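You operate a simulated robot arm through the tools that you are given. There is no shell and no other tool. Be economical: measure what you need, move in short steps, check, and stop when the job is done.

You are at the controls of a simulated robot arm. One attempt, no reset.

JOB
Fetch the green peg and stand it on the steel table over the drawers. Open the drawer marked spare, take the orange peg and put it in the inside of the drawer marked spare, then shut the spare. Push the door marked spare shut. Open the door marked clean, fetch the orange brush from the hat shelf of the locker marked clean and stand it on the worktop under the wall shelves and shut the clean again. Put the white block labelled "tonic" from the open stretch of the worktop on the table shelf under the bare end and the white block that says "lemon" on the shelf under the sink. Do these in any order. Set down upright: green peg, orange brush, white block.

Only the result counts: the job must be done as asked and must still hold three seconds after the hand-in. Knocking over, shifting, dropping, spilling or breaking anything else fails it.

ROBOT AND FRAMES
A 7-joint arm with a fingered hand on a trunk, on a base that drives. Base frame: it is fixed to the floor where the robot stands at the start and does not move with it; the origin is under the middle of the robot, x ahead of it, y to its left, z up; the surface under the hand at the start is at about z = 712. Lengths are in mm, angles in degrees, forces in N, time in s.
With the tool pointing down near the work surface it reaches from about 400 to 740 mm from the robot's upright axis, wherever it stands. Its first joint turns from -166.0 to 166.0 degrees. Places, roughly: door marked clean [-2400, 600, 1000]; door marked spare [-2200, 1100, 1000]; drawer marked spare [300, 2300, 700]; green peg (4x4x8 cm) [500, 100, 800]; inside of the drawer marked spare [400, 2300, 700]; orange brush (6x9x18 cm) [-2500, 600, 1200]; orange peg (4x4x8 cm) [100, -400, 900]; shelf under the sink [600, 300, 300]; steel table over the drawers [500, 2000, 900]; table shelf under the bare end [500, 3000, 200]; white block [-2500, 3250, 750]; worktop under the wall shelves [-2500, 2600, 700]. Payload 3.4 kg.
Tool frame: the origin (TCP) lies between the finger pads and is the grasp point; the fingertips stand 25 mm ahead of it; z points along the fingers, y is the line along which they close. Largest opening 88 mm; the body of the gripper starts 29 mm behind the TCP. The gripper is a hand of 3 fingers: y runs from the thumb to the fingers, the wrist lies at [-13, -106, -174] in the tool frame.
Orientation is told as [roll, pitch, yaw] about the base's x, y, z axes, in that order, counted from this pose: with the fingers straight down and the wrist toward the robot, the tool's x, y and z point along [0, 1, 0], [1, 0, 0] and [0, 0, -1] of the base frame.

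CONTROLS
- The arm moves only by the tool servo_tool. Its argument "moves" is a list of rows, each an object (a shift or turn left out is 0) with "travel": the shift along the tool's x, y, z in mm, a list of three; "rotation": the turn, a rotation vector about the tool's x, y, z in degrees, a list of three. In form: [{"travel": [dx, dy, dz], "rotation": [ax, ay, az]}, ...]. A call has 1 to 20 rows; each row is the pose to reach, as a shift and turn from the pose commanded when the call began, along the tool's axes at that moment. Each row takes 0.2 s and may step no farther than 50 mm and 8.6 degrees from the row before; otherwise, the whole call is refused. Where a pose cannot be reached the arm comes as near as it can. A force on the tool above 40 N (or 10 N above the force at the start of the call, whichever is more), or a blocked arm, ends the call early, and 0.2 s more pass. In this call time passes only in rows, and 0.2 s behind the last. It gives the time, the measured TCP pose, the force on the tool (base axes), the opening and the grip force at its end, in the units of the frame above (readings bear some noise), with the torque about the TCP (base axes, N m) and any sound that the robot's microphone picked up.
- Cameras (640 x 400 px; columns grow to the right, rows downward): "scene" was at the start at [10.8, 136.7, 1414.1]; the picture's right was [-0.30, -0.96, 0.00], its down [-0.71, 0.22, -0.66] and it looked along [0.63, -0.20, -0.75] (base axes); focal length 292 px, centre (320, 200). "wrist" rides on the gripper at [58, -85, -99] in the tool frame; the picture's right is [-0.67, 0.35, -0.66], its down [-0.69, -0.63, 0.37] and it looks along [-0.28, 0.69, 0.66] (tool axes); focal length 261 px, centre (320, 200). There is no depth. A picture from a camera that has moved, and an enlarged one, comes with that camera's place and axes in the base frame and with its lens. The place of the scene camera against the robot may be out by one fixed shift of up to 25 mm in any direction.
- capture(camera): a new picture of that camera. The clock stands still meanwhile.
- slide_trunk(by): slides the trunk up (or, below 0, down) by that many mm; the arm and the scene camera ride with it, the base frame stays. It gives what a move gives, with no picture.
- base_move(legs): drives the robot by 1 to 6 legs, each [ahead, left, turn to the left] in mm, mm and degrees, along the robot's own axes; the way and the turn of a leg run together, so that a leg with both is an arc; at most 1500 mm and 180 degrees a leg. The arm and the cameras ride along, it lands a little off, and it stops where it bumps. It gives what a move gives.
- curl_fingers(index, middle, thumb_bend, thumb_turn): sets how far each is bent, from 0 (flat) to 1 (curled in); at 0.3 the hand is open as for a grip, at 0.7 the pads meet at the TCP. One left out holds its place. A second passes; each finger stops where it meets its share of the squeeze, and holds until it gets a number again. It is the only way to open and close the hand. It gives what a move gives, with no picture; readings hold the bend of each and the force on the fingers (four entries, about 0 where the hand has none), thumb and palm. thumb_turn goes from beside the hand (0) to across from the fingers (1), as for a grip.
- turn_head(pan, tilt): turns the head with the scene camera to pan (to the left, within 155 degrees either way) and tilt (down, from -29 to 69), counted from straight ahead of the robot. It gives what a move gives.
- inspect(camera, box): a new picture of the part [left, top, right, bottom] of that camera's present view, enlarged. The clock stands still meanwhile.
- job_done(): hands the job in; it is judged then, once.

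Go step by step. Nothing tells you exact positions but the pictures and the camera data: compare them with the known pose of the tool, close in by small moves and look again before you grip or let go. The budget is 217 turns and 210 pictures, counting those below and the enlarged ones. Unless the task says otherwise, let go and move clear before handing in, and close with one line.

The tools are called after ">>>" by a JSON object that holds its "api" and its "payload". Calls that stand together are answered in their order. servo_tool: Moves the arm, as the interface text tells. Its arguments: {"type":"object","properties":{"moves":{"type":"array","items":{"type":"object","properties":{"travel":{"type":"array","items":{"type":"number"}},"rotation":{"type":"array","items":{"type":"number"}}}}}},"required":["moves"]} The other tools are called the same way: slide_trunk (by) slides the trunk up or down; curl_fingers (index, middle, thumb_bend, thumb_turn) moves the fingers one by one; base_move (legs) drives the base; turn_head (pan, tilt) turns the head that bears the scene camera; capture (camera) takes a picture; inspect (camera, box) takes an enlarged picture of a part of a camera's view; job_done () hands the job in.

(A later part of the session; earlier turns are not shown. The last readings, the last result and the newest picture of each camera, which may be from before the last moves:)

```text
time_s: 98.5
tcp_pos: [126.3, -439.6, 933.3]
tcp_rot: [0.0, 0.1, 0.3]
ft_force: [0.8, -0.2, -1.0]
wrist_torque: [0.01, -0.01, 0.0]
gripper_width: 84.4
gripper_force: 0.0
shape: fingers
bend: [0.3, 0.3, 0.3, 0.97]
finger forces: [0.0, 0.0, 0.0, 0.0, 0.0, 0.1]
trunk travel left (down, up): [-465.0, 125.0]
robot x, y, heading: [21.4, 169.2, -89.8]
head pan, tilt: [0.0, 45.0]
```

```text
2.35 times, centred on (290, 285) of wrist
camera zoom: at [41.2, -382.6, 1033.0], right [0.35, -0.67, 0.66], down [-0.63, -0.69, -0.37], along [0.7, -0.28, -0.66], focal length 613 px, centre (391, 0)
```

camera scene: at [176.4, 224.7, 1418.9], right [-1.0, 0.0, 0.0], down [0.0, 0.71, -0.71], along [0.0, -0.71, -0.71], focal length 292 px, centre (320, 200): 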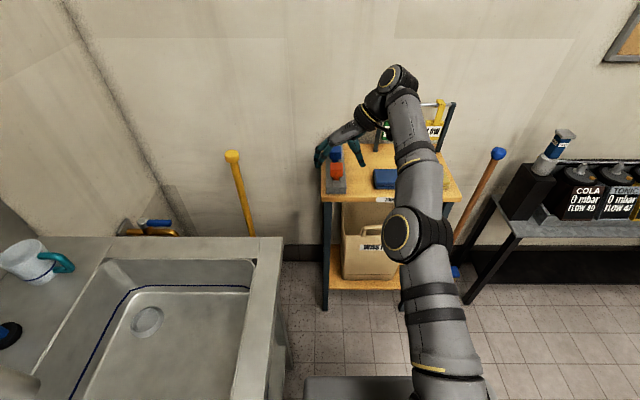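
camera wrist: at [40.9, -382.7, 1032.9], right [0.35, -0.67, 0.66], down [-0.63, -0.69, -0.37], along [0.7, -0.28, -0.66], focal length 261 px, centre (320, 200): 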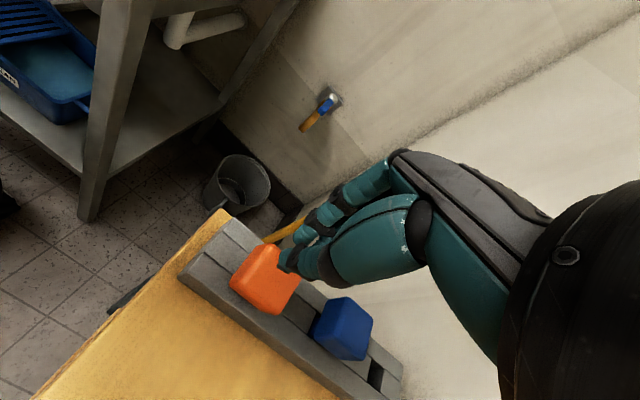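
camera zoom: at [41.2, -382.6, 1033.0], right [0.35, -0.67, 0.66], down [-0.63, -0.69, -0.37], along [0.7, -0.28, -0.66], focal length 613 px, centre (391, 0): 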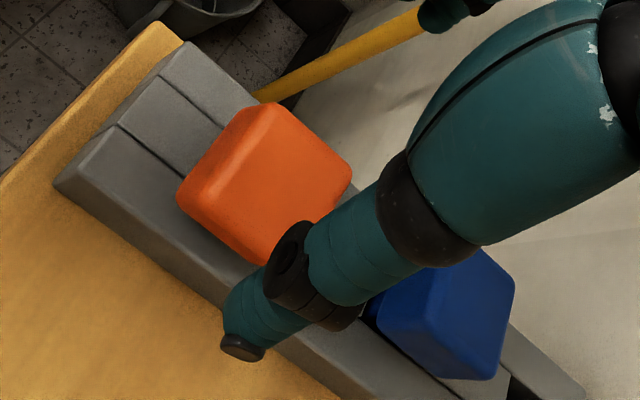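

>>> {"api": "servo_tool", "payload": {"moves": [{"travel": [-2, -8, 0]}]}}

>>> {"api": "slide_trunk", "payload": {"by": -50}}

>>> {"api": "inspect", "payload": {"camera": "wrist", "box": [180, 150, 400, 320]}}

>>> {"api": "inspect", "payload": {"camera": "scene", "box": [290, 100, 410, 200]}}

```text
time_s: 98.9
tcp_pos: [117.3, -443.0, 932.9]
tcp_rot: [-0.1, 0.0, 0.3]
ft_force: [-0.7, 0.5, -0.1]
wrist_torque: [0.02, 0.0, -0.03]
gripper_width: 84.4
gripper_force: 0.0
shape: fingers
bend: [0.3, 0.3, 0.3, 0.97]
finger forces: [0.0, 0.0, 0.0, 0.0, 0.0, 0.1]
trunk travel left (down, up): [-465.0, 125.0]
robot x, y, heading: [26.3, 170.1, -89.8]
head pan, tilt: [0.0, 45.0]
```

```text
time_s: 99.8
tcp_pos: [117.5, -441.4, 882.5]
tcp_rot: [0.0, 0.0, 0.3]
ft_force: [0.5, -0.7, 0.6]
wrist_torque: [-0.04, 0.02, -0.01]
gripper_width: 84.4
gripper_force: 0.1
shape: fingers
bend: [0.3, 0.3, 0.3, 0.97]
finger forces: [0.0, 0.0, 0.0, 0.1, 0.1, 0.0]
trunk travel left (down, up): [-415.0, 175.0]
robot x, y, heading: [22.9, 165.7, -89.6]
head pan, tilt: [0.0, 45.0]
```

```text
2.35 times, centred on (290, 235) of wrist
camera zoom: at [33.0, -384.5, 982.9], right [0.35, -0.67, 0.66], down [-0.63, -0.69, -0.37], along [0.7, -0.28, -0.66], focal length 613 px, centre (391, 118)
```

zoom: 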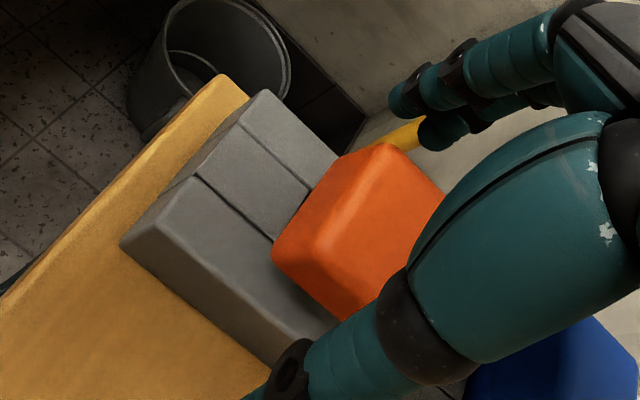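

```text
4.00 times, centred on (350, 150) of scene
camera zoom: at [176.5, 148.2, 1408.9], right [-1.0, 0.0, 0.0], down [0.0, 0.71, -0.71], along [0.0, -0.71, -0.71], focal length 1167 px, centre (200, 400)
```

zoom: 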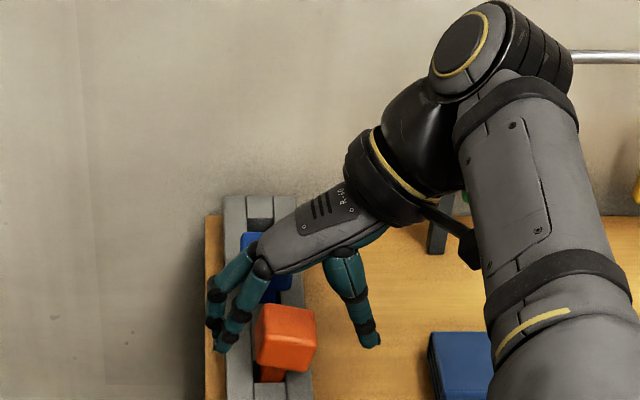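

>>> {"api": "servo_tool", "payload": {"moves": [{"travel": [5, -3, 2]}]}}

>>> {"api": "curl_fingers", "payload": {"index": 0.7, "middle": 0.7, "thumb_bend": 0.7}}

>>> {"api": "inspect", "payload": {"camera": "wrist", "box": [180, 150, 400, 320]}}

```text
time_s: 100.2
tcp_pos: [115.6, -441.5, 881.3]
tcp_rot: [0.1, 0.0, 0.4]
ft_force: [0.1, -0.3, -0.6]
wrist_torque: [0.02, 0.0, -0.03]
gripper_width: 84.3
gripper_force: 0.1
shape: fingers
bend: [0.3, 0.3, 0.3, 0.97]
finger forces: [0.0, 0.0, 0.0, 0.0, 0.1, 0.1]
out of reach, approached as far as the arm can: row 1
trunk travel left (down, up): [-415.0, 175.0]
robot x, y, heading: [21.8, 168.2, -89.7]
head pan, tilt: [0.0, 45.0]
```

```text
time_s: 101.2
tcp_pos: [118.3, -438.9, 881.6]
tcp_rot: [0.0, -0.1, 0.4]
ft_force: [19.5, -1.1, 5.2]
wrist_torque: [-0.1, -0.76, 0.06]
gripper_width: 32.6
gripper_force: 17.5
shape: fingers
bend: [0.49, 0.52, 0.61, 0.97]
finger forces: [13.5, 13.9, 0.0, 0.1, 7.1, 0.1]
trunk travel left (down, up): [-415.0, 175.0]
robot x, y, heading: [23.4, 162.1, -89.9]
head pan, tilt: [0.0, 45.0]
```

```text
2.35 times, centred on (290, 235) of wrist
camera zoom: at [32.8, -382.4, 982.0], right [0.35, -0.67, 0.66], down [-0.62, -0.69, -0.37], along [0.7, -0.28, -0.66], focal length 613 px, centre (391, 118)
```

zoom: 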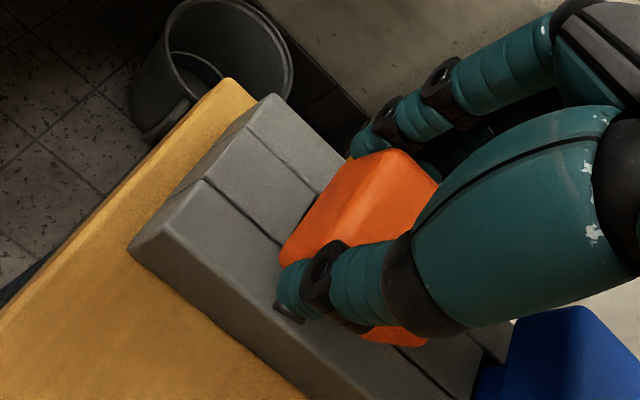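

The fingers push harder than the thumb; the peg leans. I shift the hand +x to balance and straighten the peg.

>>> {"api": "servo_tool", "payload": {"moves": [{"travel": [0, 4, 0]}, {"travel": [0, 8, 0]}]}}

>>> {"api": "curl_fingers", "payload": {"index": 0.75, "middle": 0.75, "thumb_bend": 0.75}}

>>> {"api": "inspect", "payload": {"camera": "scene", "box": [290, 100, 410, 200]}}

```text
time_s: 101.8
tcp_pos: [122.5, -440.9, 881.3]
tcp_rot: [0.0, 0.1, 0.2]
ft_force: [5.7, 0.2, 3.7]
wrist_torque: [-0.01, -0.31, 0.09]
gripper_width: 32.5
gripper_force: 14.7
shape: fingers
bend: [0.53, 0.55, 0.6, 0.97]
finger forces: [9.2, 9.1, 0.0, 0.0, 11.9, 0.1]
trunk travel left (down, up): [-415.0, 175.0]
robot x, y, heading: [22.3, 168.3, -89.8]
head pan, tilt: [0.0, 45.0]
```

```text
time_s: 102.8
tcp_pos: [123.1, -440.8, 880.9]
tcp_rot: [0.0, -0.1, 0.2]
ft_force: [3.2, -0.1, 2.4]
wrist_torque: [-0.03, -0.23, 0.12]
gripper_width: 31.3
gripper_force: 18.6
shape: fingers
bend: [0.52, 0.55, 0.61, 0.96]
finger forces: [10.5, 9.7, 0.0, 0.0, 16.0, 0.0]
trunk travel left (down, up): [-415.0, 175.0]
robot x, y, heading: [23.3, 167.1, -89.8]
head pan, tilt: [0.0, 45.0]
```

```text
4.00 times, centred on (350, 150) of scene
camera zoom: at [177.1, 148.3, 1408.8], right [-1.0, 0.0, 0.0], down [0.0, 0.71, -0.71], along [0.0, -0.71, -0.71], focal length 1167 px, centre (200, 400)
```

zoom: 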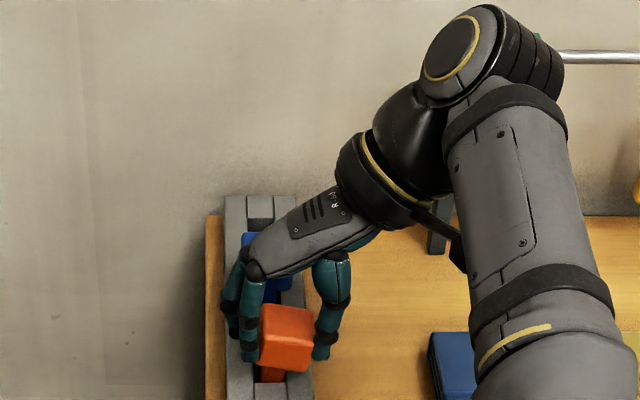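

>>> {"api": "servo_tool", "payload": {"moves": [{"travel": [0, 3, 0]}]}}

>>> {"api": "slide_trunk", "payload": {"by": 25}}

>>> {"api": "inspect", "payload": {"camera": "wrist", "box": [180, 150, 400, 320]}}

>>> {"api": "inspect", "payload": {"camera": "scene", "box": [290, 100, 410, 200]}}

```text
time_s: 103.2
tcp_pos: [126.0, -439.6, 880.7]
tcp_rot: [0.1, 0.0, 0.3]
ft_force: [0.3, -0.6, 2.1]
wrist_torque: [-0.03, -0.06, 0.02]
gripper_width: 31.1
gripper_force: 17.8
shape: fingers
bend: [0.53, 0.57, 0.61, 0.96]
finger forces: [9.8, 8.5, 0.0, 0.1, 16.8, 0.0]
trunk travel left (down, up): [-415.0, 175.0]
robot x, y, heading: [21.5, 170.7, -89.9]
head pan, tilt: [0.0, 45.0]
```

```text
time_s: 103.9
tcp_pos: [125.5, -441.7, 905.7]
tcp_rot: [0.0, 0.0, 0.3]
ft_force: [0.1, 0.5, -0.1]
wrist_torque: [-0.01, -0.03, -0.02]
gripper_width: 31.3
gripper_force: 17.1
shape: fingers
bend: [0.53, 0.57, 0.61, 0.95]
finger forces: [9.8, 7.4, 0.1, 0.1, 17.2, 0.0]
trunk travel left (down, up): [-440.0, 150.0]
robot x, y, heading: [22.3, 168.4, -90.0]
head pan, tilt: [0.0, 45.0]
```

```text
2.35 times, centred on (290, 235) of wrist
camera zoom: at [41.0, -383.0, 1006.4], right [0.35, -0.67, 0.66], down [-0.63, -0.69, -0.37], along [0.7, -0.28, -0.66], focal length 613 px, centre (391, 118)
```

zoom: 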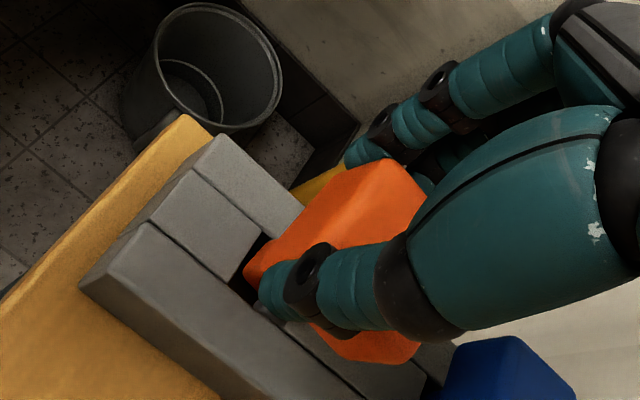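

```text
4.00 times, centred on (350, 150) of scene
camera zoom: at [176.6, 148.0, 1433.9], right [-1.0, 0.0, 0.0], down [0.0, 0.71, -0.71], along [0.0, -0.71, -0.71], focal length 1167 px, centre (200, 400)
```

zoom: 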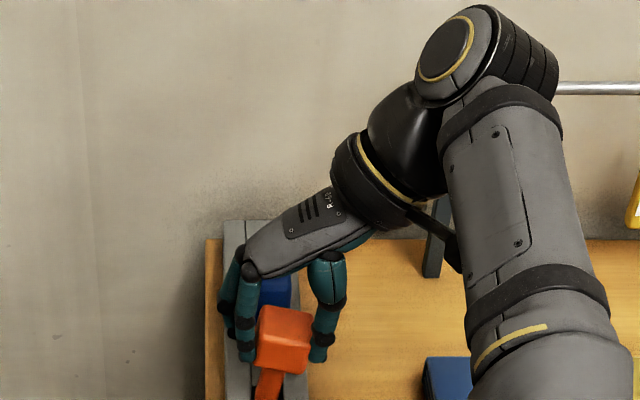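

The peg comes out with the hand. I raise it 140 mm clear and check.

>>> {"api": "slide_trunk", "payload": {"by": 140}}

>>> {"api": "capture", "payload": {"camera": "wrist"}}

>>> {"api": "capture", "payload": {"camera": "scene"}}

```text
time_s: 105.6
tcp_pos: [126.2, -439.8, 1046.2]
tcp_rot: [0.1, 0.0, 0.2]
ft_force: [0.1, 0.4, 0.2]
wrist_torque: [0.02, -0.01, 0.03]
gripper_width: 30.9
gripper_force: 17.2
shape: fingers
bend: [0.53, 0.57, 0.61, 0.95]
finger forces: [9.8, 7.4, 0.1, 0.1, 17.2, 0.0]
trunk travel left (down, up): [-580.0, 10.0]
robot x, y, heading: [22.2, 168.3, -89.6]
head pan, tilt: [0.0, 45.0]
```

```text
134 pictures are left
camera wrist: at [41.1, -383.0, 1146.4], right [0.35, -0.67, 0.66], down [-0.63, -0.69, -0.37], along [0.7, -0.28, -0.66], focal length 261 px, centre (320, 200)
```

wrist: 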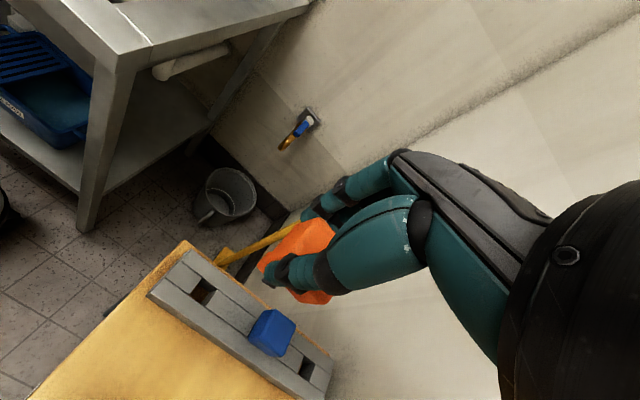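

```text
133 pictures are left
camera scene: at [176.6, 148.0, 1573.8], right [-1.0, 0.0, 0.0], down [0.0, 0.71, -0.71], along [0.0, -0.71, -0.71], focal length 292 px, centre (320, 200)
```

scene: 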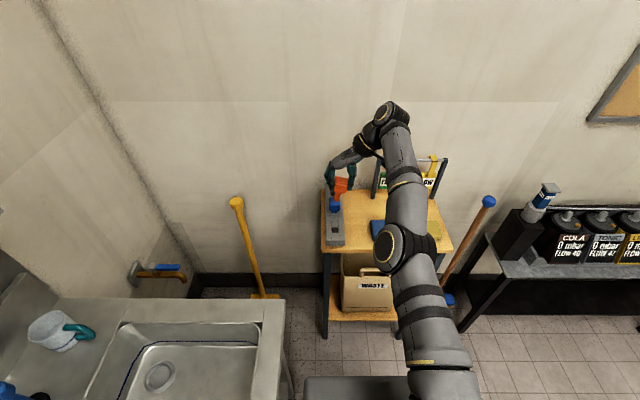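

Peg out. I back away, turn the hand back in line with the robot, and drive to the drawer.

>>> {"api": "base_move", "payload": {"legs": [[-230, 0, 0]]}}

>>> {"api": "servo_tool", "payload": {"moves": [{"travel": [10, 0, 0], "rotation": [0, 0, 8]}, {"travel": [20, 0, 0], "rotation": [0, 0, 16]}, {"travel": [30, 0, 0], "rotation": [0, 0, 24]}, {"travel": [40, 0, 0], "rotation": [0, 0, 32]}, {"travel": [50, 0, 0], "rotation": [0, 0, 40]}, {"travel": [60, 0, 0], "rotation": [0, 0, 48]}, {"travel": [70, 0, 0], "rotation": [0, 0, 56]}, {"travel": [80, 0, 0], "rotation": [0, 0, 64]}, {"travel": [80, 0, 0], "rotation": [0, 0, 72]}, {"travel": [80, 0, 0], "rotation": [0, 0, 80]}, {"travel": [80, 0, 0], "rotation": [0, 0, 88]}]}}

>>> {"api": "capture", "payload": {"camera": "wrist"}}

```text
time_s: 107.3
tcp_pos: [125.3, -210.7, 1046.6]
tcp_rot: [0.0, 0.0, 0.3]
ft_force: [-0.5, -0.4, -1.0]
wrist_torque: [-0.02, 0.02, 0.0]
gripper_width: 31.0
gripper_force: 17.1
shape: fingers
bend: [0.53, 0.57, 0.61, 0.95]
finger forces: [9.8, 7.3, 0.0, 0.0, 17.2, 0.0]
trunk travel left (down, up): [-580.0, 10.0]
robot x, y, heading: [23.9, 395.8, -89.7]
head pan, tilt: [0.0, 45.0]
```

```text
time_s: 109.7
tcp_pos: [127.0, -305.4, 1108.5]
tcp_rot: [0.1, 0.2, -87.8]
ft_force: [-1.2, 1.2, -0.7]
wrist_torque: [0.02, -0.06, 0.03]
gripper_width: 30.6
gripper_force: 17.1
shape: fingers
bend: [0.53, 0.58, 0.61, 0.95]
finger forces: [9.8, 7.1, 0.0, 0.1, 17.0, 0.1]
out of reach, approached as far as the arm can: row 1, 2, 3, 4, 5, 6, 7, 8, 9, 10, 11
trunk travel left (down, up): [-580.0, 10.0]
robot x, y, heading: [20.4, 398.5, -89.8]
head pan, tilt: [0.0, 45.0]
```

```text
132 pictures are left
camera wrist: at [182.3, -217.6, 1209.4], right [-0.66, -0.38, 0.65], down [-0.71, 0.6, -0.37], along [-0.26, -0.7, -0.66], focal length 261 px, centre (320, 200)
```

wrist: 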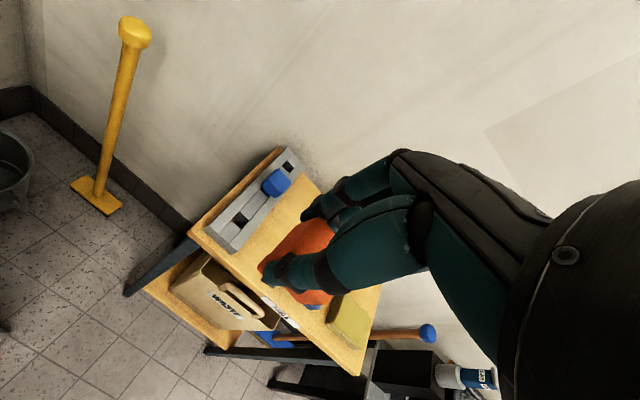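

>>> {"api": "servo_tool", "payload": {"moves": [{"travel": [0, -45, 0]}, {"travel": [0, -90, 0]}, {"travel": [0, -135, 0]}, {"travel": [0, -180, 0]}]}}

>>> {"api": "base_move", "payload": {"legs": [[0, -970, 0], [0, 0, 90], [0, 1500, 0], [0, 260, 0], [370, 0, 0]]}}

>>> {"api": "capture", "payload": {"camera": "scene"}}

>>> {"api": "capture", "payload": {"camera": "wrist"}}

```text
time_s: 110.7
tcp_pos: [123.5, -124.1, 1111.4]
tcp_rot: [0.0, -0.2, -87.7]
ft_force: [-0.5, 0.5, -0.4]
wrist_torque: [-0.05, 0.0, -0.02]
gripper_width: 30.2
gripper_force: 16.7
shape: fingers
bend: [0.54, 0.58, 0.61, 0.95]
finger forces: [9.4, 6.6, 0.1, 0.1, 16.3, 0.0]
out of reach, approached as far as the arm can: row 1
trunk travel left (down, up): [-580.0, 10.0]
robot x, y, heading: [22.5, 395.7, -89.9]
head pan, tilt: [0.0, 45.0]
```

```text
time_s: 130.1
tcp_pos: [-58.6, 2251.8, 1109.7]
tcp_rot: [-0.1, 0.1, 2.1]
ft_force: [0.2, -0.2, -0.6]
wrist_torque: [0.01, -0.01, -0.01]
gripper_width: 29.5
gripper_force: 15.5
shape: fingers
bend: [0.54, 0.59, 0.61, 0.95]
finger forces: [9.4, 6.4, 0.0, 0.0, 15.7, 0.0]
trunk travel left (down, up): [-580.0, 10.0]
robot x, y, heading: [-581.7, 2152.9, 0.3]
head pan, tilt: [0.0, 45.0]
```

```text
131 pictures are left
camera scene: at [-564.6, 2311.5, 1573.9], right [0.0, -1.0, 0.0], down [-0.71, 0.0, -0.71], along [0.71, 0.0, -0.71], focal length 292 px, centre (320, 200)
```

scene: 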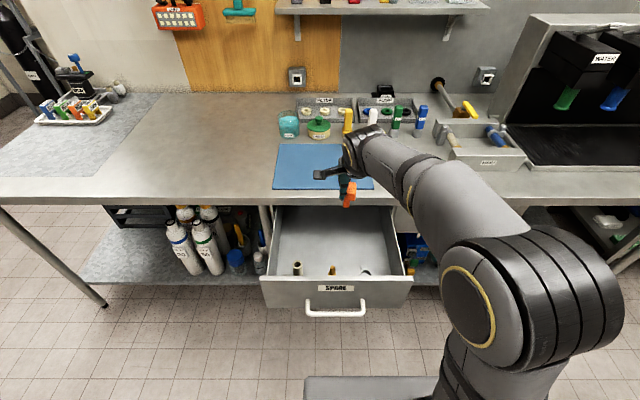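

```text
130 pictures are left
camera wrist: at [-144.4, 2306.9, 1209.4], right [0.37, -0.66, 0.66], down [-0.6, -0.71, -0.37], along [0.7, -0.26, -0.66], focal length 261 px, centre (320, 200)
```

wrist: 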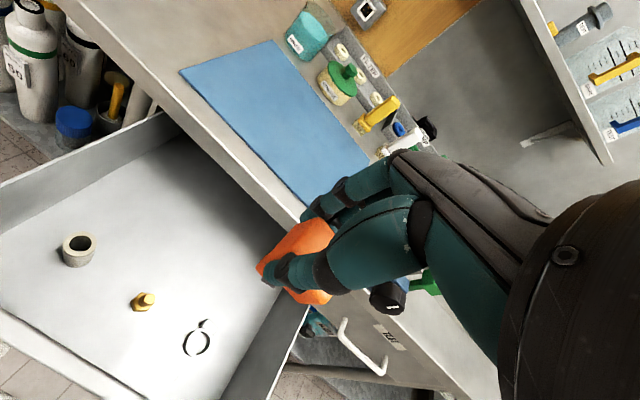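

>>> {"api": "inspect", "payload": {"camera": "scene", "box": [290, 140, 430, 230]}}

>>> {"api": "inspect", "payload": {"camera": "wrist", "box": [220, 160, 400, 320]}}

```text
4.44 times, centred on (360, 185) of scene
camera zoom: at [-564.6, 2311.5, 1573.9], right [0.0, -1.0, 0.0], down [-0.71, 0.0, -0.71], along [0.71, 0.0, -0.71], focal length 1296 px, centre (142, 267)
```

zoom: 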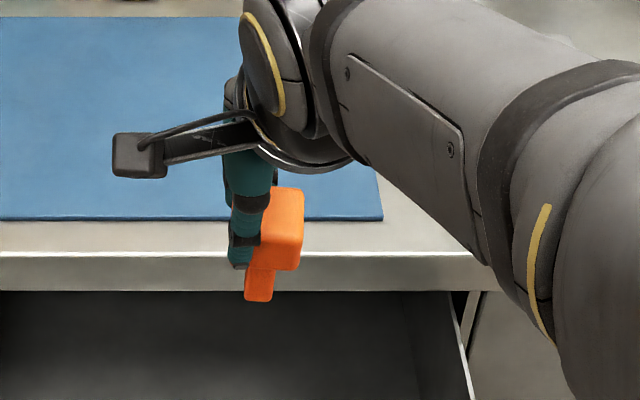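

```text
2.50 times, centred on (310, 240) of wrist
camera zoom: at [-144.4, 2306.9, 1209.4], right [0.37, -0.66, 0.66], down [-0.6, -0.71, -0.37], along [0.7, -0.26, -0.66], focal length 652 px, centre (345, 100)
```

zoom: 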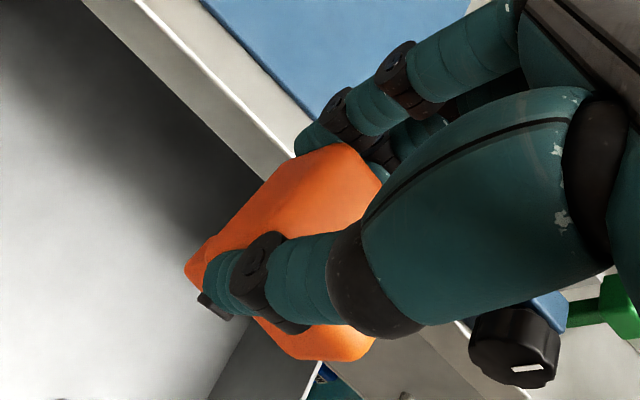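

The peg hangs nearly upright. I centre over the empty middle of the drawer and lower with the trunk.

>>> {"api": "servo_tool", "payload": {"moves": [{"travel": [15, 40, 0]}, {"travel": [35, 84, 0]}]}}

>>> {"api": "slide_trunk", "payload": {"by": -270}}

>>> {"api": "capture", "payload": {"camera": "scene"}}

>>> {"api": "capture", "payload": {"camera": "wrist"}}

```text
time_s: 130.7
tcp_pos: [24.6, 2290.7, 1108.6]
tcp_rot: [-0.1, 0.2, 2.3]
ft_force: [0.4, -0.2, -0.4]
wrist_torque: [-0.01, 0.02, 0.0]
gripper_width: 29.5
gripper_force: 16.0
shape: fingers
bend: [0.54, 0.59, 0.61, 0.95]
finger forces: [9.3, 6.4, 0.1, 0.0, 15.7, 0.0]
trunk travel left (down, up): [-580.0, 10.0]
robot x, y, heading: [-583.4, 2150.2, -0.3]
head pan, tilt: [0.0, 45.0]
```

```text
time_s: 133.4
tcp_pos: [24.8, 2290.0, 839.6]
tcp_rot: [0.0, 0.0, 2.2]
ft_force: [-0.1, 0.7, -0.6]
wrist_torque: [0.01, -0.02, 0.0]
gripper_width: 29.8
gripper_force: 15.7
shape: fingers
bend: [0.54, 0.59, 0.61, 0.95]
finger forces: [9.3, 6.4, 0.0, 0.0, 15.8, 0.1]
trunk travel left (down, up): [-310.0, 280.0]
robot x, y, heading: [-577.6, 2150.8, 0.1]
head pan, tilt: [0.0, 45.0]
```

```text
127 pictures are left
camera scene: at [-565.3, 2311.4, 1303.9], right [0.0, -1.0, 0.0], down [-0.71, 0.0, -0.71], along [0.71, 0.0, -0.71], focal length 292 px, centre (320, 200)
```

scene: 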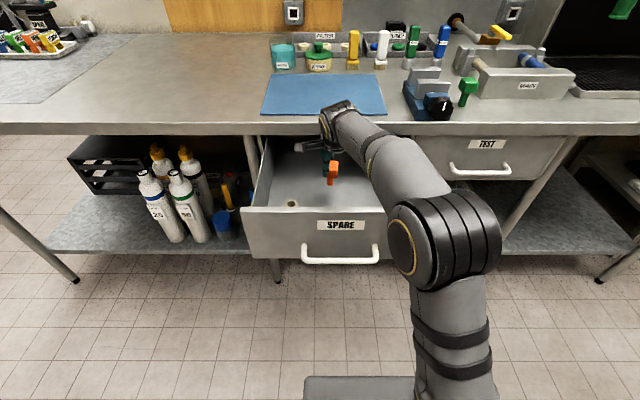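

```text
126 pictures are left
camera wrist: at [-62.4, 2345.6, 940.0], right [0.37, -0.66, 0.66], down [-0.6, -0.71, -0.37], along [0.7, -0.26, -0.66], focal length 261 px, centre (320, 200)
```

wrist: 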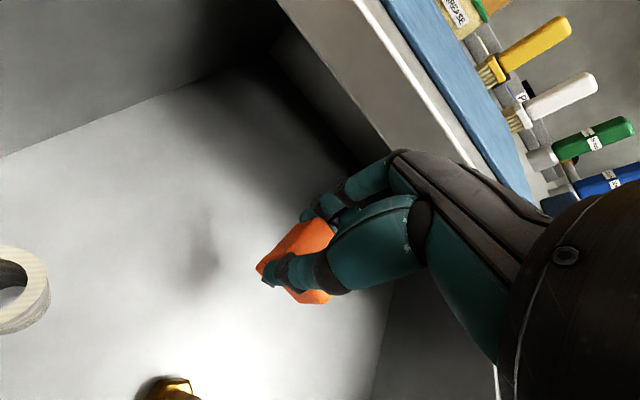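

>>> {"api": "slide_trunk", "payload": {"by": -45}}

>>> {"api": "inspect", "payload": {"camera": "scene", "box": [270, 120, 410, 220]}}

>>> {"api": "slide_trunk", "payload": {"by": -10}}

>>> {"api": "inspect", "payload": {"camera": "scene", "box": [270, 120, 410, 220]}}

```text
time_s: 134.3
tcp_pos: [24.4, 2290.1, 796.0]
tcp_rot: [0.0, 0.1, 2.2]
ft_force: [0.2, 0.0, 0.1]
wrist_torque: [0.01, 0.01, 0.0]
gripper_width: 29.7
gripper_force: 15.2
shape: fingers
bend: [0.54, 0.59, 0.61, 0.95]
finger forces: [9.4, 6.5, 0.1, 0.1, 15.8, 0.0]
trunk travel left (down, up): [-265.0, 325.0]
robot x, y, heading: [-578.8, 2148.7, 0.1]
head pan, tilt: [0.0, 45.0]
```

```text
4.00 times, centred on (340, 170) of scene
camera zoom: at [-565.3, 2311.4, 1258.8], right [0.0, -1.0, 0.0], down [-0.71, 0.0, -0.71], along [0.71, 0.0, -0.71], focal length 1167 px, centre (240, 320)
```

zoom: 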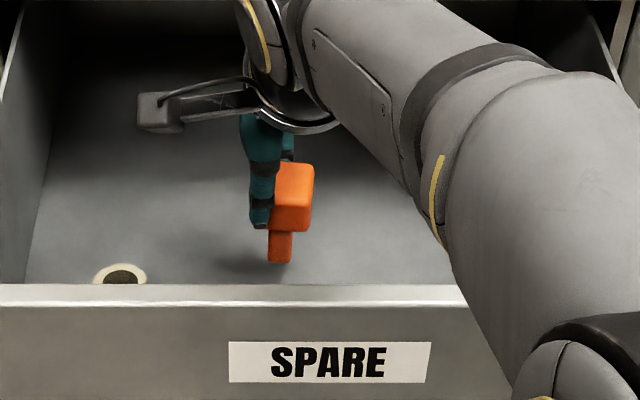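

```text
time_s: 134.9
tcp_pos: [24.0, 2290.1, 785.0]
tcp_rot: [-0.1, 0.0, 2.3]
ft_force: [-0.2, -0.3, -0.6]
wrist_torque: [0.02, -0.02, 0.0]
gripper_width: 29.7
gripper_force: 15.7
shape: fingers
bend: [0.54, 0.59, 0.61, 0.95]
finger forces: [9.3, 6.5, 0.0, 0.0, 15.6, 0.0]
trunk travel left (down, up): [-255.0, 335.0]
robot x, y, heading: [-584.5, 2152.1, 0.1]
head pan, tilt: [0.0, 45.0]
```

```text
4.00 times, centred on (340, 170) of scene
camera zoom: at [-565.3, 2311.4, 1248.8], right [0.0, -1.0, 0.0], down [-0.71, 0.0, -0.71], along [0.71, 0.0, -0.71], focal length 1167 px, centre (240, 320)
```

zoom: 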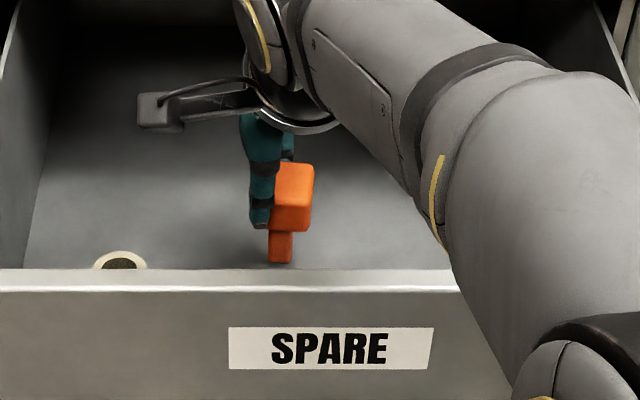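

>>> {"api": "slide_trunk", "payload": {"by": -5}}

>>> {"api": "slide_trunk", "payload": {"by": -5}}

>>> {"api": "inspect", "payload": {"camera": "scene", "box": [270, 120, 410, 220]}}

```text
time_s: 135.4
tcp_pos: [24.0, 2291.3, 781.0]
tcp_rot: [0.0, -0.2, 2.3]
ft_force: [0.1, 2.0, 8.2]
wrist_torque: [0.05, 0.01, 0.05]
gripper_width: 29.7
gripper_force: 16.7
shape: fingers
bend: [0.54, 0.59, 0.61, 0.94]
finger forces: [9.7, 7.5, 0.1, 0.0, 15.8, 0.1]
trunk travel left (down, up): [-250.0, 340.0]
robot x, y, heading: [-586.9, 2149.6, -0.1]
head pan, tilt: [0.0, 45.0]
```

```text
time_s: 135.9
tcp_pos: [23.9, 2290.9, 774.6]
tcp_rot: [0.0, -0.1, 2.2]
ft_force: [-0.8, 0.7, 9.2]
wrist_torque: [0.02, 0.0, -0.01]
gripper_width: 26.4
gripper_force: 15.4
shape: fingers
bend: [0.56, 0.6, 0.63, 0.95]
finger forces: [8.9, 6.1, 0.1, 0.0, 15.6, 0.1]
trunk travel left (down, up): [-245.0, 345.0]
robot x, y, heading: [-585.2, 2148.9, 0.1]
head pan, tilt: [0.0, 45.0]
```

```text
4.00 times, centred on (340, 170) of scene
camera zoom: at [-566.2, 2311.3, 1238.9], right [0.0, -1.0, 0.0], down [-0.71, 0.0, -0.71], along [0.71, 0.0, -0.71], focal length 1167 px, centre (240, 320)
```

zoom: 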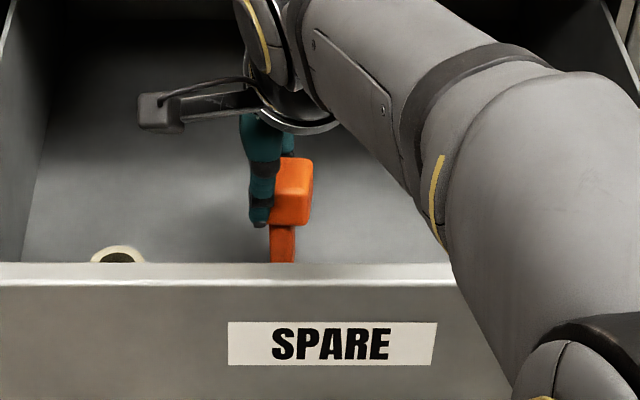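

Contact with the drawer floor. I open gently.

>>> {"api": "slide_trunk", "payload": {"by": 3}}

>>> {"api": "curl_fingers", "payload": {"index": 0.48, "middle": 0.48, "thumb_bend": 0.48}}

>>> {"api": "curl_fingers", "payload": {"index": 0.32, "middle": 0.32, "thumb_bend": 0.32}}

>>> {"api": "slide_trunk", "payload": {"by": 200}}

>>> {"api": "capture", "payload": {"camera": "scene"}}

>>> {"api": "capture", "payload": {"camera": "wrist"}}

```text
time_s: 136.5
tcp_pos: [24.0, 2290.5, 775.5]
tcp_rot: [-0.1, 0.1, 2.2]
ft_force: [0.8, 0.0, -0.3]
wrist_torque: [-0.02, 0.02, 0.02]
gripper_width: 26.1
gripper_force: 14.8
shape: fingers
bend: [0.56, 0.6, 0.62, 0.95]
finger forces: [9.2, 5.6, 0.1, 0.0, 14.8, 0.0]
trunk travel left (down, up): [-248.0, 342.0]
robot x, y, heading: [-581.9, 2149.3, 0.1]
head pan, tilt: [0.0, 45.0]
```

```text
time_s: 137.5
tcp_pos: [24.4, 2290.6, 778.0]
tcp_rot: [0.0, 0.1, 2.2]
ft_force: [-0.4, -0.5, 0.7]
wrist_torque: [-0.01, -0.01, 0.0]
gripper_width: 45.5
gripper_force: 0.1
shape: fingers
bend: [0.48, 0.48, 0.48, 0.97]
finger forces: [0.0, 0.0, 0.0, 0.1, 0.1, 0.0]
trunk travel left (down, up): [-248.0, 342.0]
robot x, y, heading: [-583.6, 2150.6, 0.4]
head pan, tilt: [0.0, 45.0]
```

```text
time_s: 138.5
tcp_pos: [24.7, 2290.7, 776.8]
tcp_rot: [0.0, 0.1, 2.2]
ft_force: [0.1, -0.3, 0.9]
wrist_torque: [0.0, -0.01, 0.01]
gripper_width: 80.4
gripper_force: 0.0
shape: fingers
bend: [0.32, 0.32, 0.32, 0.97]
finger forces: [0.0, 0.1, 0.0, 0.0, 0.1, 0.1]
trunk travel left (down, up): [-248.0, 342.0]
robot x, y, heading: [-585.3, 2153.1, -0.1]
head pan, tilt: [0.0, 45.0]
```

```text
time_s: 140.6
tcp_pos: [25.4, 2290.3, 977.0]
tcp_rot: [0.1, 0.0, 2.1]
ft_force: [-0.7, 0.0, 0.3]
wrist_torque: [0.0, 0.0, -0.03]
gripper_width: 80.2
gripper_force: 0.0
shape: fingers
bend: [0.32, 0.32, 0.32, 0.97]
finger forces: [0.1, 0.0, 0.0, 0.0, 0.0, 0.0]
trunk travel left (down, up): [-448.0, 142.0]
robot x, y, heading: [-583.8, 2149.9, 0.0]
head pan, tilt: [0.0, 45.0]
```

```text
122 pictures are left
camera scene: at [-565.3, 2311.5, 1441.8], right [0.0, -1.0, 0.0], down [-0.71, 0.0, -0.71], along [0.71, 0.0, -0.71], focal length 292 px, centre (320, 200)
```

scene: 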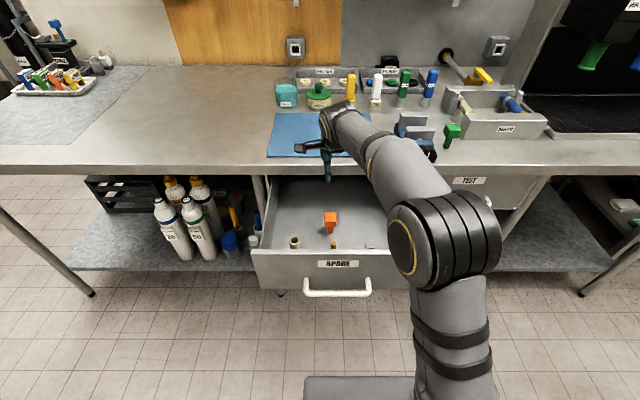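

```text
121 pictures are left
camera wrist: at [-62.4, 2345.7, 1077.9], right [0.37, -0.66, 0.66], down [-0.6, -0.71, -0.37], along [0.7, -0.26, -0.66], focal length 261 px, centre (320, 200)
```

wrist: 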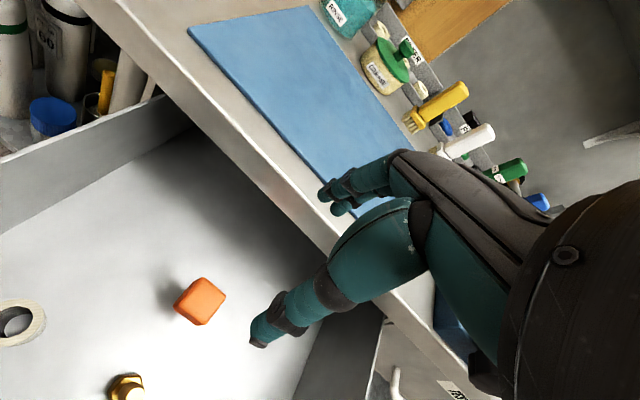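

The orange peg stands in the drawer. To shut it: back off, point the hand forward with a fist, lower to handle height.

>>> {"api": "base_move", "payload": {"legs": [[-370, 0, 0]]}}

>>> {"api": "servo_tool", "payload": {"moves": [{"travel": [0, -8, 0], "rotation": [-8.4, 0, 0]}, {"travel": [0, -16, 0], "rotation": [-16.8, 0, 0]}, {"travel": [0, -24, 0], "rotation": [-25.2, 0, 0]}, {"travel": [0, -32, 0], "rotation": [-33.6, 0, 0]}, {"travel": [0, -40, 0], "rotation": [-42, 0, 0]}, {"travel": [0, -50, 0], "rotation": [-50.4, 0, 0]}, {"travel": [0, -60, 0], "rotation": [-58.8, 0, 0]}, {"travel": [-10, -60, 0], "rotation": [-67.2, 0, 0]}, {"travel": [-20, -60, 0], "rotation": [-75, 0, 0]}]}}

>>> {"api": "curl_fingers", "payload": {"index": 1.0, "middle": 1.0, "thumb_bend": 0.9}}

>>> {"api": "slide_trunk", "payload": {"by": -215}}

>>> {"api": "capture", "payload": {"camera": "scene"}}

>>> {"api": "capture", "payload": {"camera": "wrist"}}

```text
time_s: 143.0
tcp_pos: [-342.9, 2292.0, 978.0]
tcp_rot: [0.0, 0.0, 2.4]
ft_force: [-0.1, -0.5, 0.8]
wrist_torque: [-0.02, 0.02, 0.04]
gripper_width: 80.3
gripper_force: 0.1
shape: fingers
bend: [0.32, 0.32, 0.32, 0.97]
finger forces: [0.1, 0.0, 0.0, 0.0, 0.0, 0.0]
trunk travel left (down, up): [-448.0, 142.0]
robot x, y, heading: [-946.9, 2152.3, 0.2]
head pan, tilt: [0.0, 45.0]
```

```text
time_s: 145.0
tcp_pos: [-403.1, 2268.8, 977.6]
tcp_rot: [-0.3, -75.0, 2.7]
ft_force: [-0.9, 0.3, -0.2]
wrist_torque: [0.03, 0.0, 0.0]
gripper_width: 80.5
gripper_force: 0.0
shape: fingers
bend: [0.32, 0.32, 0.32, 0.98]
finger forces: [0.2, 0.0, 0.0, 0.0, 0.1, 0.0]
trunk travel left (down, up): [-448.0, 142.0]
robot x, y, heading: [-949.2, 2151.7, 0.5]
head pan, tilt: [0.0, 45.0]
```

```text
time_s: 146.0
tcp_pos: [-402.6, 2268.9, 976.8]
tcp_rot: [0.0, -75.1, 2.5]
ft_force: [-0.7, 0.5, 0.1]
wrist_torque: [0.02, 0.03, 0.01]
gripper_width: 3.4
gripper_force: 0.1
shape: fingers
bend: [0.83, 1.0, 0.86, 0.93]
finger forces: [0.0, 0.0, 0.0, 0.0, 0.0, 0.0]
trunk travel left (down, up): [-448.0, 142.0]
robot x, y, heading: [-951.1, 2153.1, 0.4]
head pan, tilt: [0.0, 45.0]
```

```text
time_s: 148.3
tcp_pos: [-403.3, 2268.3, 763.3]
tcp_rot: [0.1, -74.9, 2.4]
ft_force: [-0.5, 0.1, 0.1]
wrist_torque: [0.01, 0.03, -0.01]
gripper_width: 3.5
gripper_force: 0.0
shape: fingers
bend: [0.83, 1.0, 0.86, 0.93]
finger forces: [0.1, 0.1, 0.0, 0.1, 0.0, 0.0]
trunk travel left (down, up): [-233.0, 357.0]
robot x, y, heading: [-947.5, 2148.9, 0.3]
head pan, tilt: [0.0, 45.0]
```

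```text
120 pictures are left
camera scene: at [-933.2, 2310.6, 1226.9], right [0.0, -1.0, 0.0], down [-0.71, 0.0, -0.71], along [0.71, 0.0, -0.71], focal length 292 px, centre (320, 200)
```

scene: 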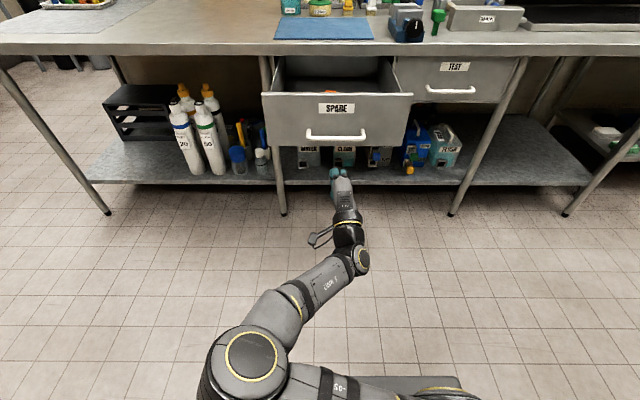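

```text
119 pictures are left
camera wrist: at [-522.6, 2322.1, 707.5], right [-0.51, -0.69, 0.51], down [0.22, -0.68, -0.7], along [0.83, -0.25, 0.5], focal length 261 px, centre (320, 200)
```

wrist: 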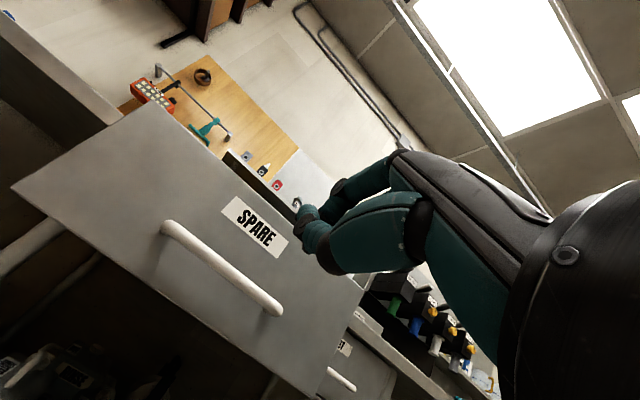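

>>> {"api": "base_move", "payload": {"legs": [[300, 0, 0]]}}

>>> {"api": "capture", "payload": {"camera": "scene"}}

>>> {"api": "capture", "payload": {"camera": "wrist"}}

```text
time_s: 150.3
tcp_pos: [-99.4, 2269.5, 762.1]
tcp_rot: [-0.1, -74.9, 2.4]
ft_force: [0.3, 0.1, -0.5]
wrist_torque: [-0.02, -0.01, -0.02]
gripper_width: 4.3
gripper_force: 0.1
shape: fingers
bend: [0.86, 1.0, 0.87, 0.92]
finger forces: [0.0, 0.0, 0.0, 0.1, 0.0, 0.0]
trunk travel left (down, up): [-233.0, 357.0]
robot x, y, heading: [-648.7, 2150.6, 0.1]
head pan, tilt: [0.0, 45.0]
```

```text
118 pictures are left
camera scene: at [-630.5, 2311.7, 1226.8], right [0.0, -1.0, 0.0], down [-0.71, 0.0, -0.71], along [0.71, 0.0, -0.71], focal length 292 px, centre (320, 200)
```

scene: 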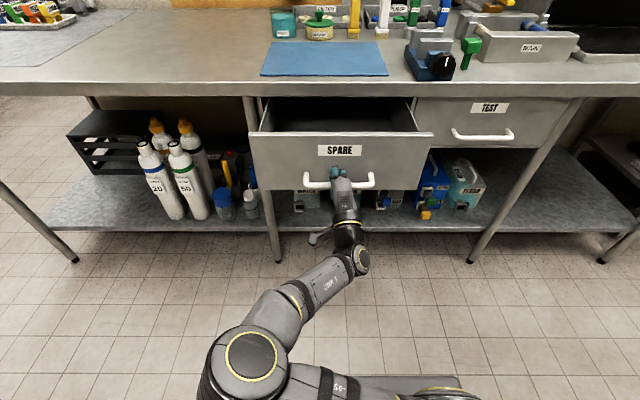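

```text
117 pictures are left
camera wrist: at [-219.9, 2322.6, 707.1], right [-0.52, -0.69, 0.51], down [0.22, -0.68, -0.7], along [0.83, -0.25, 0.5], focal length 261 px, centre (320, 200)
```

wrist: 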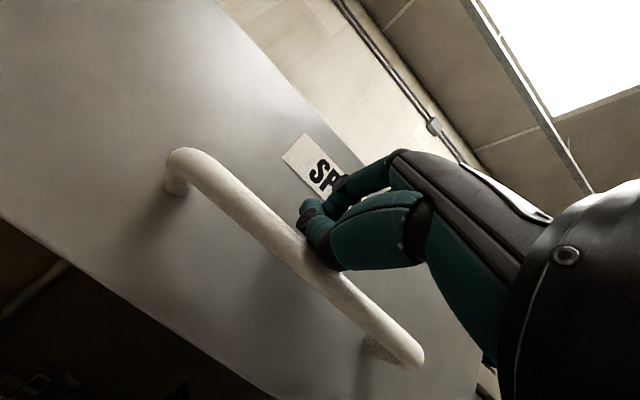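

The drawer is being pushed smoothly. I keep driving until it seats.

>>> {"api": "base_move", "payload": {"legs": [[170, 0, 0]]}}

>>> {"api": "base_move", "payload": {"legs": [[60, 0, 0]]}}

>>> {"api": "capture", "payload": {"camera": "scene"}}

```text
time_s: 151.8
tcp_pos: [71.9, 2268.8, 762.3]
tcp_rot: [-0.3, -74.9, 2.5]
ft_force: [-0.4, 0.4, -0.8]
wrist_torque: [0.0, 0.01, 0.01]
gripper_width: 5.5
gripper_force: 0.0
shape: fingers
bend: [0.87, 1.0, 0.88, 0.92]
finger forces: [0.0, 0.0, 0.0, 0.0, 0.0, 0.0]
trunk travel left (down, up): [-233.0, 357.0]
robot x, y, heading: [-474.3, 2152.1, 0.3]
head pan, tilt: [0.0, 45.0]
```

```text
time_s: 152.8
tcp_pos: [130.5, 2269.6, 764.7]
tcp_rot: [0.1, -75.3, 2.1]
ft_force: [0.8, 1.0, 34.4]
wrist_torque: [0.28, 0.81, 0.04]
gripper_width: 19.0
gripper_force: 15.9
shape: fingers
bend: [0.92, 1.0, 0.92, 0.92]
finger forces: [0.1, 0.0, 0.0, 0.0, 32.3, 0.1]
trunk travel left (down, up): [-233.0, 357.0]
robot x, y, heading: [-417.7, 2153.3, 0.1]
head pan, tilt: [0.0, 45.0]
```

```text
116 pictures are left
camera scene: at [-401.7, 2311.7, 1227.3], right [0.0, -1.0, 0.0], down [-0.71, 0.0, -0.71], along [0.71, 0.0, -0.71], focal length 292 px, centre (320, 200)
```

scene: 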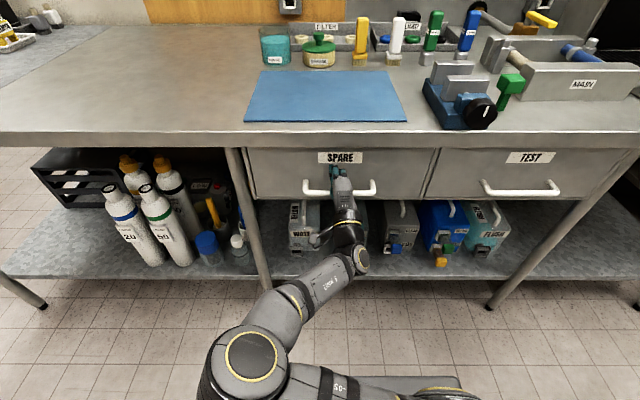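

The drawer looks flush. I lift a little to unload, back off and check.

>>> {"api": "slide_trunk", "payload": {"by": 8}}

>>> {"api": "base_move", "payload": {"legs": [[-60, 0, 0]]}}

>>> {"api": "inspect", "payload": {"camera": "scene", "box": [220, 70, 520, 240]}}

>>> {"api": "capture", "payload": {"camera": "wrist"}}

```text
time_s: 153.3
tcp_pos: [130.4, 2269.5, 771.6]
tcp_rot: [0.0, -75.1, 2.3]
ft_force: [-11.9, -1.4, -4.0]
wrist_torque: [0.03, -0.31, 0.1]
gripper_width: 18.7
gripper_force: 8.9
shape: fingers
bend: [0.91, 1.0, 0.94, 0.91]
finger forces: [0.0, 0.0, 0.1, 0.0, 18.4, 0.1]
trunk travel left (down, up): [-241.0, 349.0]
robot x, y, heading: [-417.5, 2152.0, -0.1]
head pan, tilt: [0.0, 45.0]
```

```text
time_s: 154.3
tcp_pos: [71.7, 2268.5, 771.7]
tcp_rot: [0.2, -75.1, 2.1]
ft_force: [0.0, -0.6, 0.1]
wrist_torque: [0.0, -0.01, 0.0]
gripper_width: 18.6
gripper_force: 0.1
shape: fingers
bend: [0.91, 1.0, 0.93, 0.91]
finger forces: [0.0, 0.1, 0.1, 0.0, 0.1, 0.0]
trunk travel left (down, up): [-241.0, 349.0]
robot x, y, heading: [-477.0, 2154.0, 0.1]
head pan, tilt: [0.0, 45.0]
```

```text
2.13 times, centred on (370, 155) of scene
camera zoom: at [-458.2, 2312.2, 1234.9], right [0.0, -1.0, 0.0], down [-0.71, 0.0, -0.71], along [0.71, 0.0, -0.71], focal length 622 px, centre (213, 296)
```

zoom: 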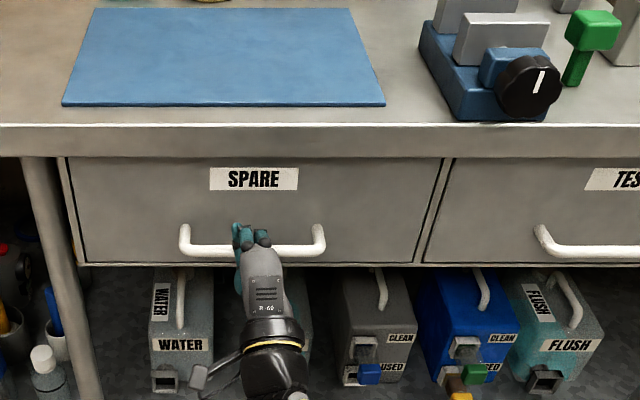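

```text
114 pictures are left
camera wrist: at [-47.4, 2322.6, 716.0], right [-0.52, -0.69, 0.51], down [0.22, -0.68, -0.7], along [0.83, -0.25, 0.5], focal length 261 px, centre (320, 200)
```

wrist: 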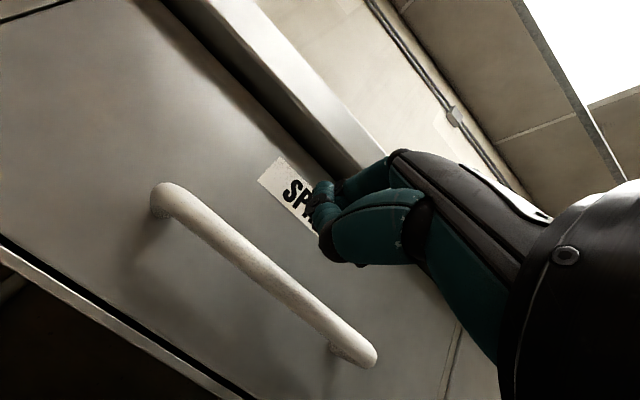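

The SPARE drawer is shut, flush with its neighbour. Now on to the lockers: I back off, reset the hand and turn around.

>>> {"api": "base_move", "payload": {"legs": [[-400, 0, 0]]}}

>>> {"api": "servo_tool", "payload": {"moves": [{"rotation": [8.4, 0, 0]}, {"rotation": [16.8, 0, 0]}, {"rotation": [25.2, 0, 0]}, {"rotation": [33.6, 0, 0]}, {"rotation": [42, 0, 0]}, {"rotation": [50.4, 0, 0]}, {"rotation": [58.8, 0, 0]}, {"rotation": [67.2, 0, 0]}, {"rotation": [75, 0, 0]}]}}

>>> {"api": "slide_trunk", "payload": {"by": 250}}

>>> {"api": "base_move", "payload": {"legs": [[0, 0, 180], [200, 400, 0]]}}

>>> {"api": "turn_head", "payload": {"pan": 0, "tilt": 15}}

>>> {"api": "capture", "payload": {"camera": "scene"}}

```text
time_s: 156.8
tcp_pos: [-329.9, 2269.4, 771.6]
tcp_rot: [0.1, -75.0, 2.2]
ft_force: [0.0, -0.3, -0.1]
wrist_torque: [0.0, -0.01, -0.02]
gripper_width: 19.2
gripper_force: 0.1
shape: fingers
bend: [0.91, 1.0, 0.93, 0.91]
finger forces: [0.0, 0.0, 0.0, 0.0, 0.1, 0.0]
trunk travel left (down, up): [-241.0, 349.0]
robot x, y, heading: [-877.1, 2152.9, 0.2]
head pan, tilt: [0.0, 45.0]
```

```text
time_s: 158.8
tcp_pos: [-330.4, 2268.7, 771.1]
tcp_rot: [-0.1, -0.1, 2.4]
ft_force: [0.2, -0.4, -0.8]
wrist_torque: [-0.01, 0.01, -0.02]
gripper_width: 19.2
gripper_force: 0.0
shape: fingers
bend: [0.91, 1.0, 0.93, 0.91]
finger forces: [0.1, 0.0, 0.0, 0.0, 0.0, 0.0]
trunk travel left (down, up): [-241.0, 349.0]
robot x, y, heading: [-880.7, 2150.6, 0.1]
head pan, tilt: [0.0, 45.0]
```

```text
time_s: 161.4
tcp_pos: [-329.8, 2269.9, 1022.9]
tcp_rot: [0.1, -0.1, 2.3]
ft_force: [-0.2, 0.3, 0.0]
wrist_torque: [-0.02, 0.02, 0.02]
gripper_width: 19.3
gripper_force: 0.2
shape: fingers
bend: [0.91, 1.0, 0.93, 0.91]
finger forces: [0.1, 0.0, 0.1, 0.0, 0.0, 0.1]
trunk travel left (down, up): [-491.0, 99.0]
robot x, y, heading: [-876.9, 2149.3, 0.1]
head pan, tilt: [0.0, 45.0]
```

```text
time_s: 171.4
tcp_pos: [-1623.2, 1636.4, 1022.3]
tcp_rot: [0.1, 0.0, -177.7]
ft_force: [0.1, 0.0, 0.9]
wrist_torque: [-0.01, -0.01, 0.01]
gripper_width: 19.3
gripper_force: 0.1
shape: fingers
bend: [0.91, 1.0, 0.93, 0.91]
finger forces: [0.1, 0.0, 0.0, 0.0, 0.0, 0.1]
trunk travel left (down, up): [-491.0, 99.0]
robot x, y, heading: [-1075.7, 1752.9, -179.7]
head pan, tilt: [0.0, 45.0]
```

```text
time_s: 172.4
tcp_pos: [-1623.2, 1636.0, 1022.4]
tcp_rot: [0.0, -0.1, -177.8]
ft_force: [0.4, -0.1, -0.5]
wrist_torque: [0.0, 0.02, -0.01]
gripper_width: 19.1
gripper_force: 0.0
shape: fingers
bend: [0.91, 1.0, 0.93, 0.91]
finger forces: [0.0, 0.1, 0.0, 0.0, 0.0, 0.1]
trunk travel left (down, up): [-491.0, 99.0]
robot x, y, heading: [-1076.0, 1752.8, -179.8]
head pan, tilt: [0.0, 15.0]
```

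```text
113 pictures are left
camera scene: at [-1112.9, 1596.5, 1531.6], right [0.0, 1.0, 0.0], down [0.26, 0.0, -0.97], along [-0.97, 0.0, -0.26], focal length 292 px, centre (320, 200)
```

scene: 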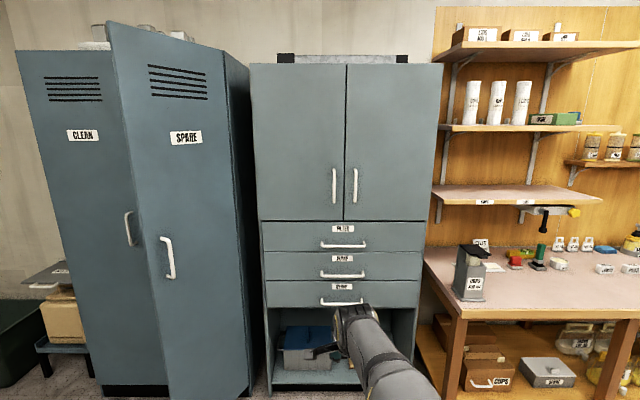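

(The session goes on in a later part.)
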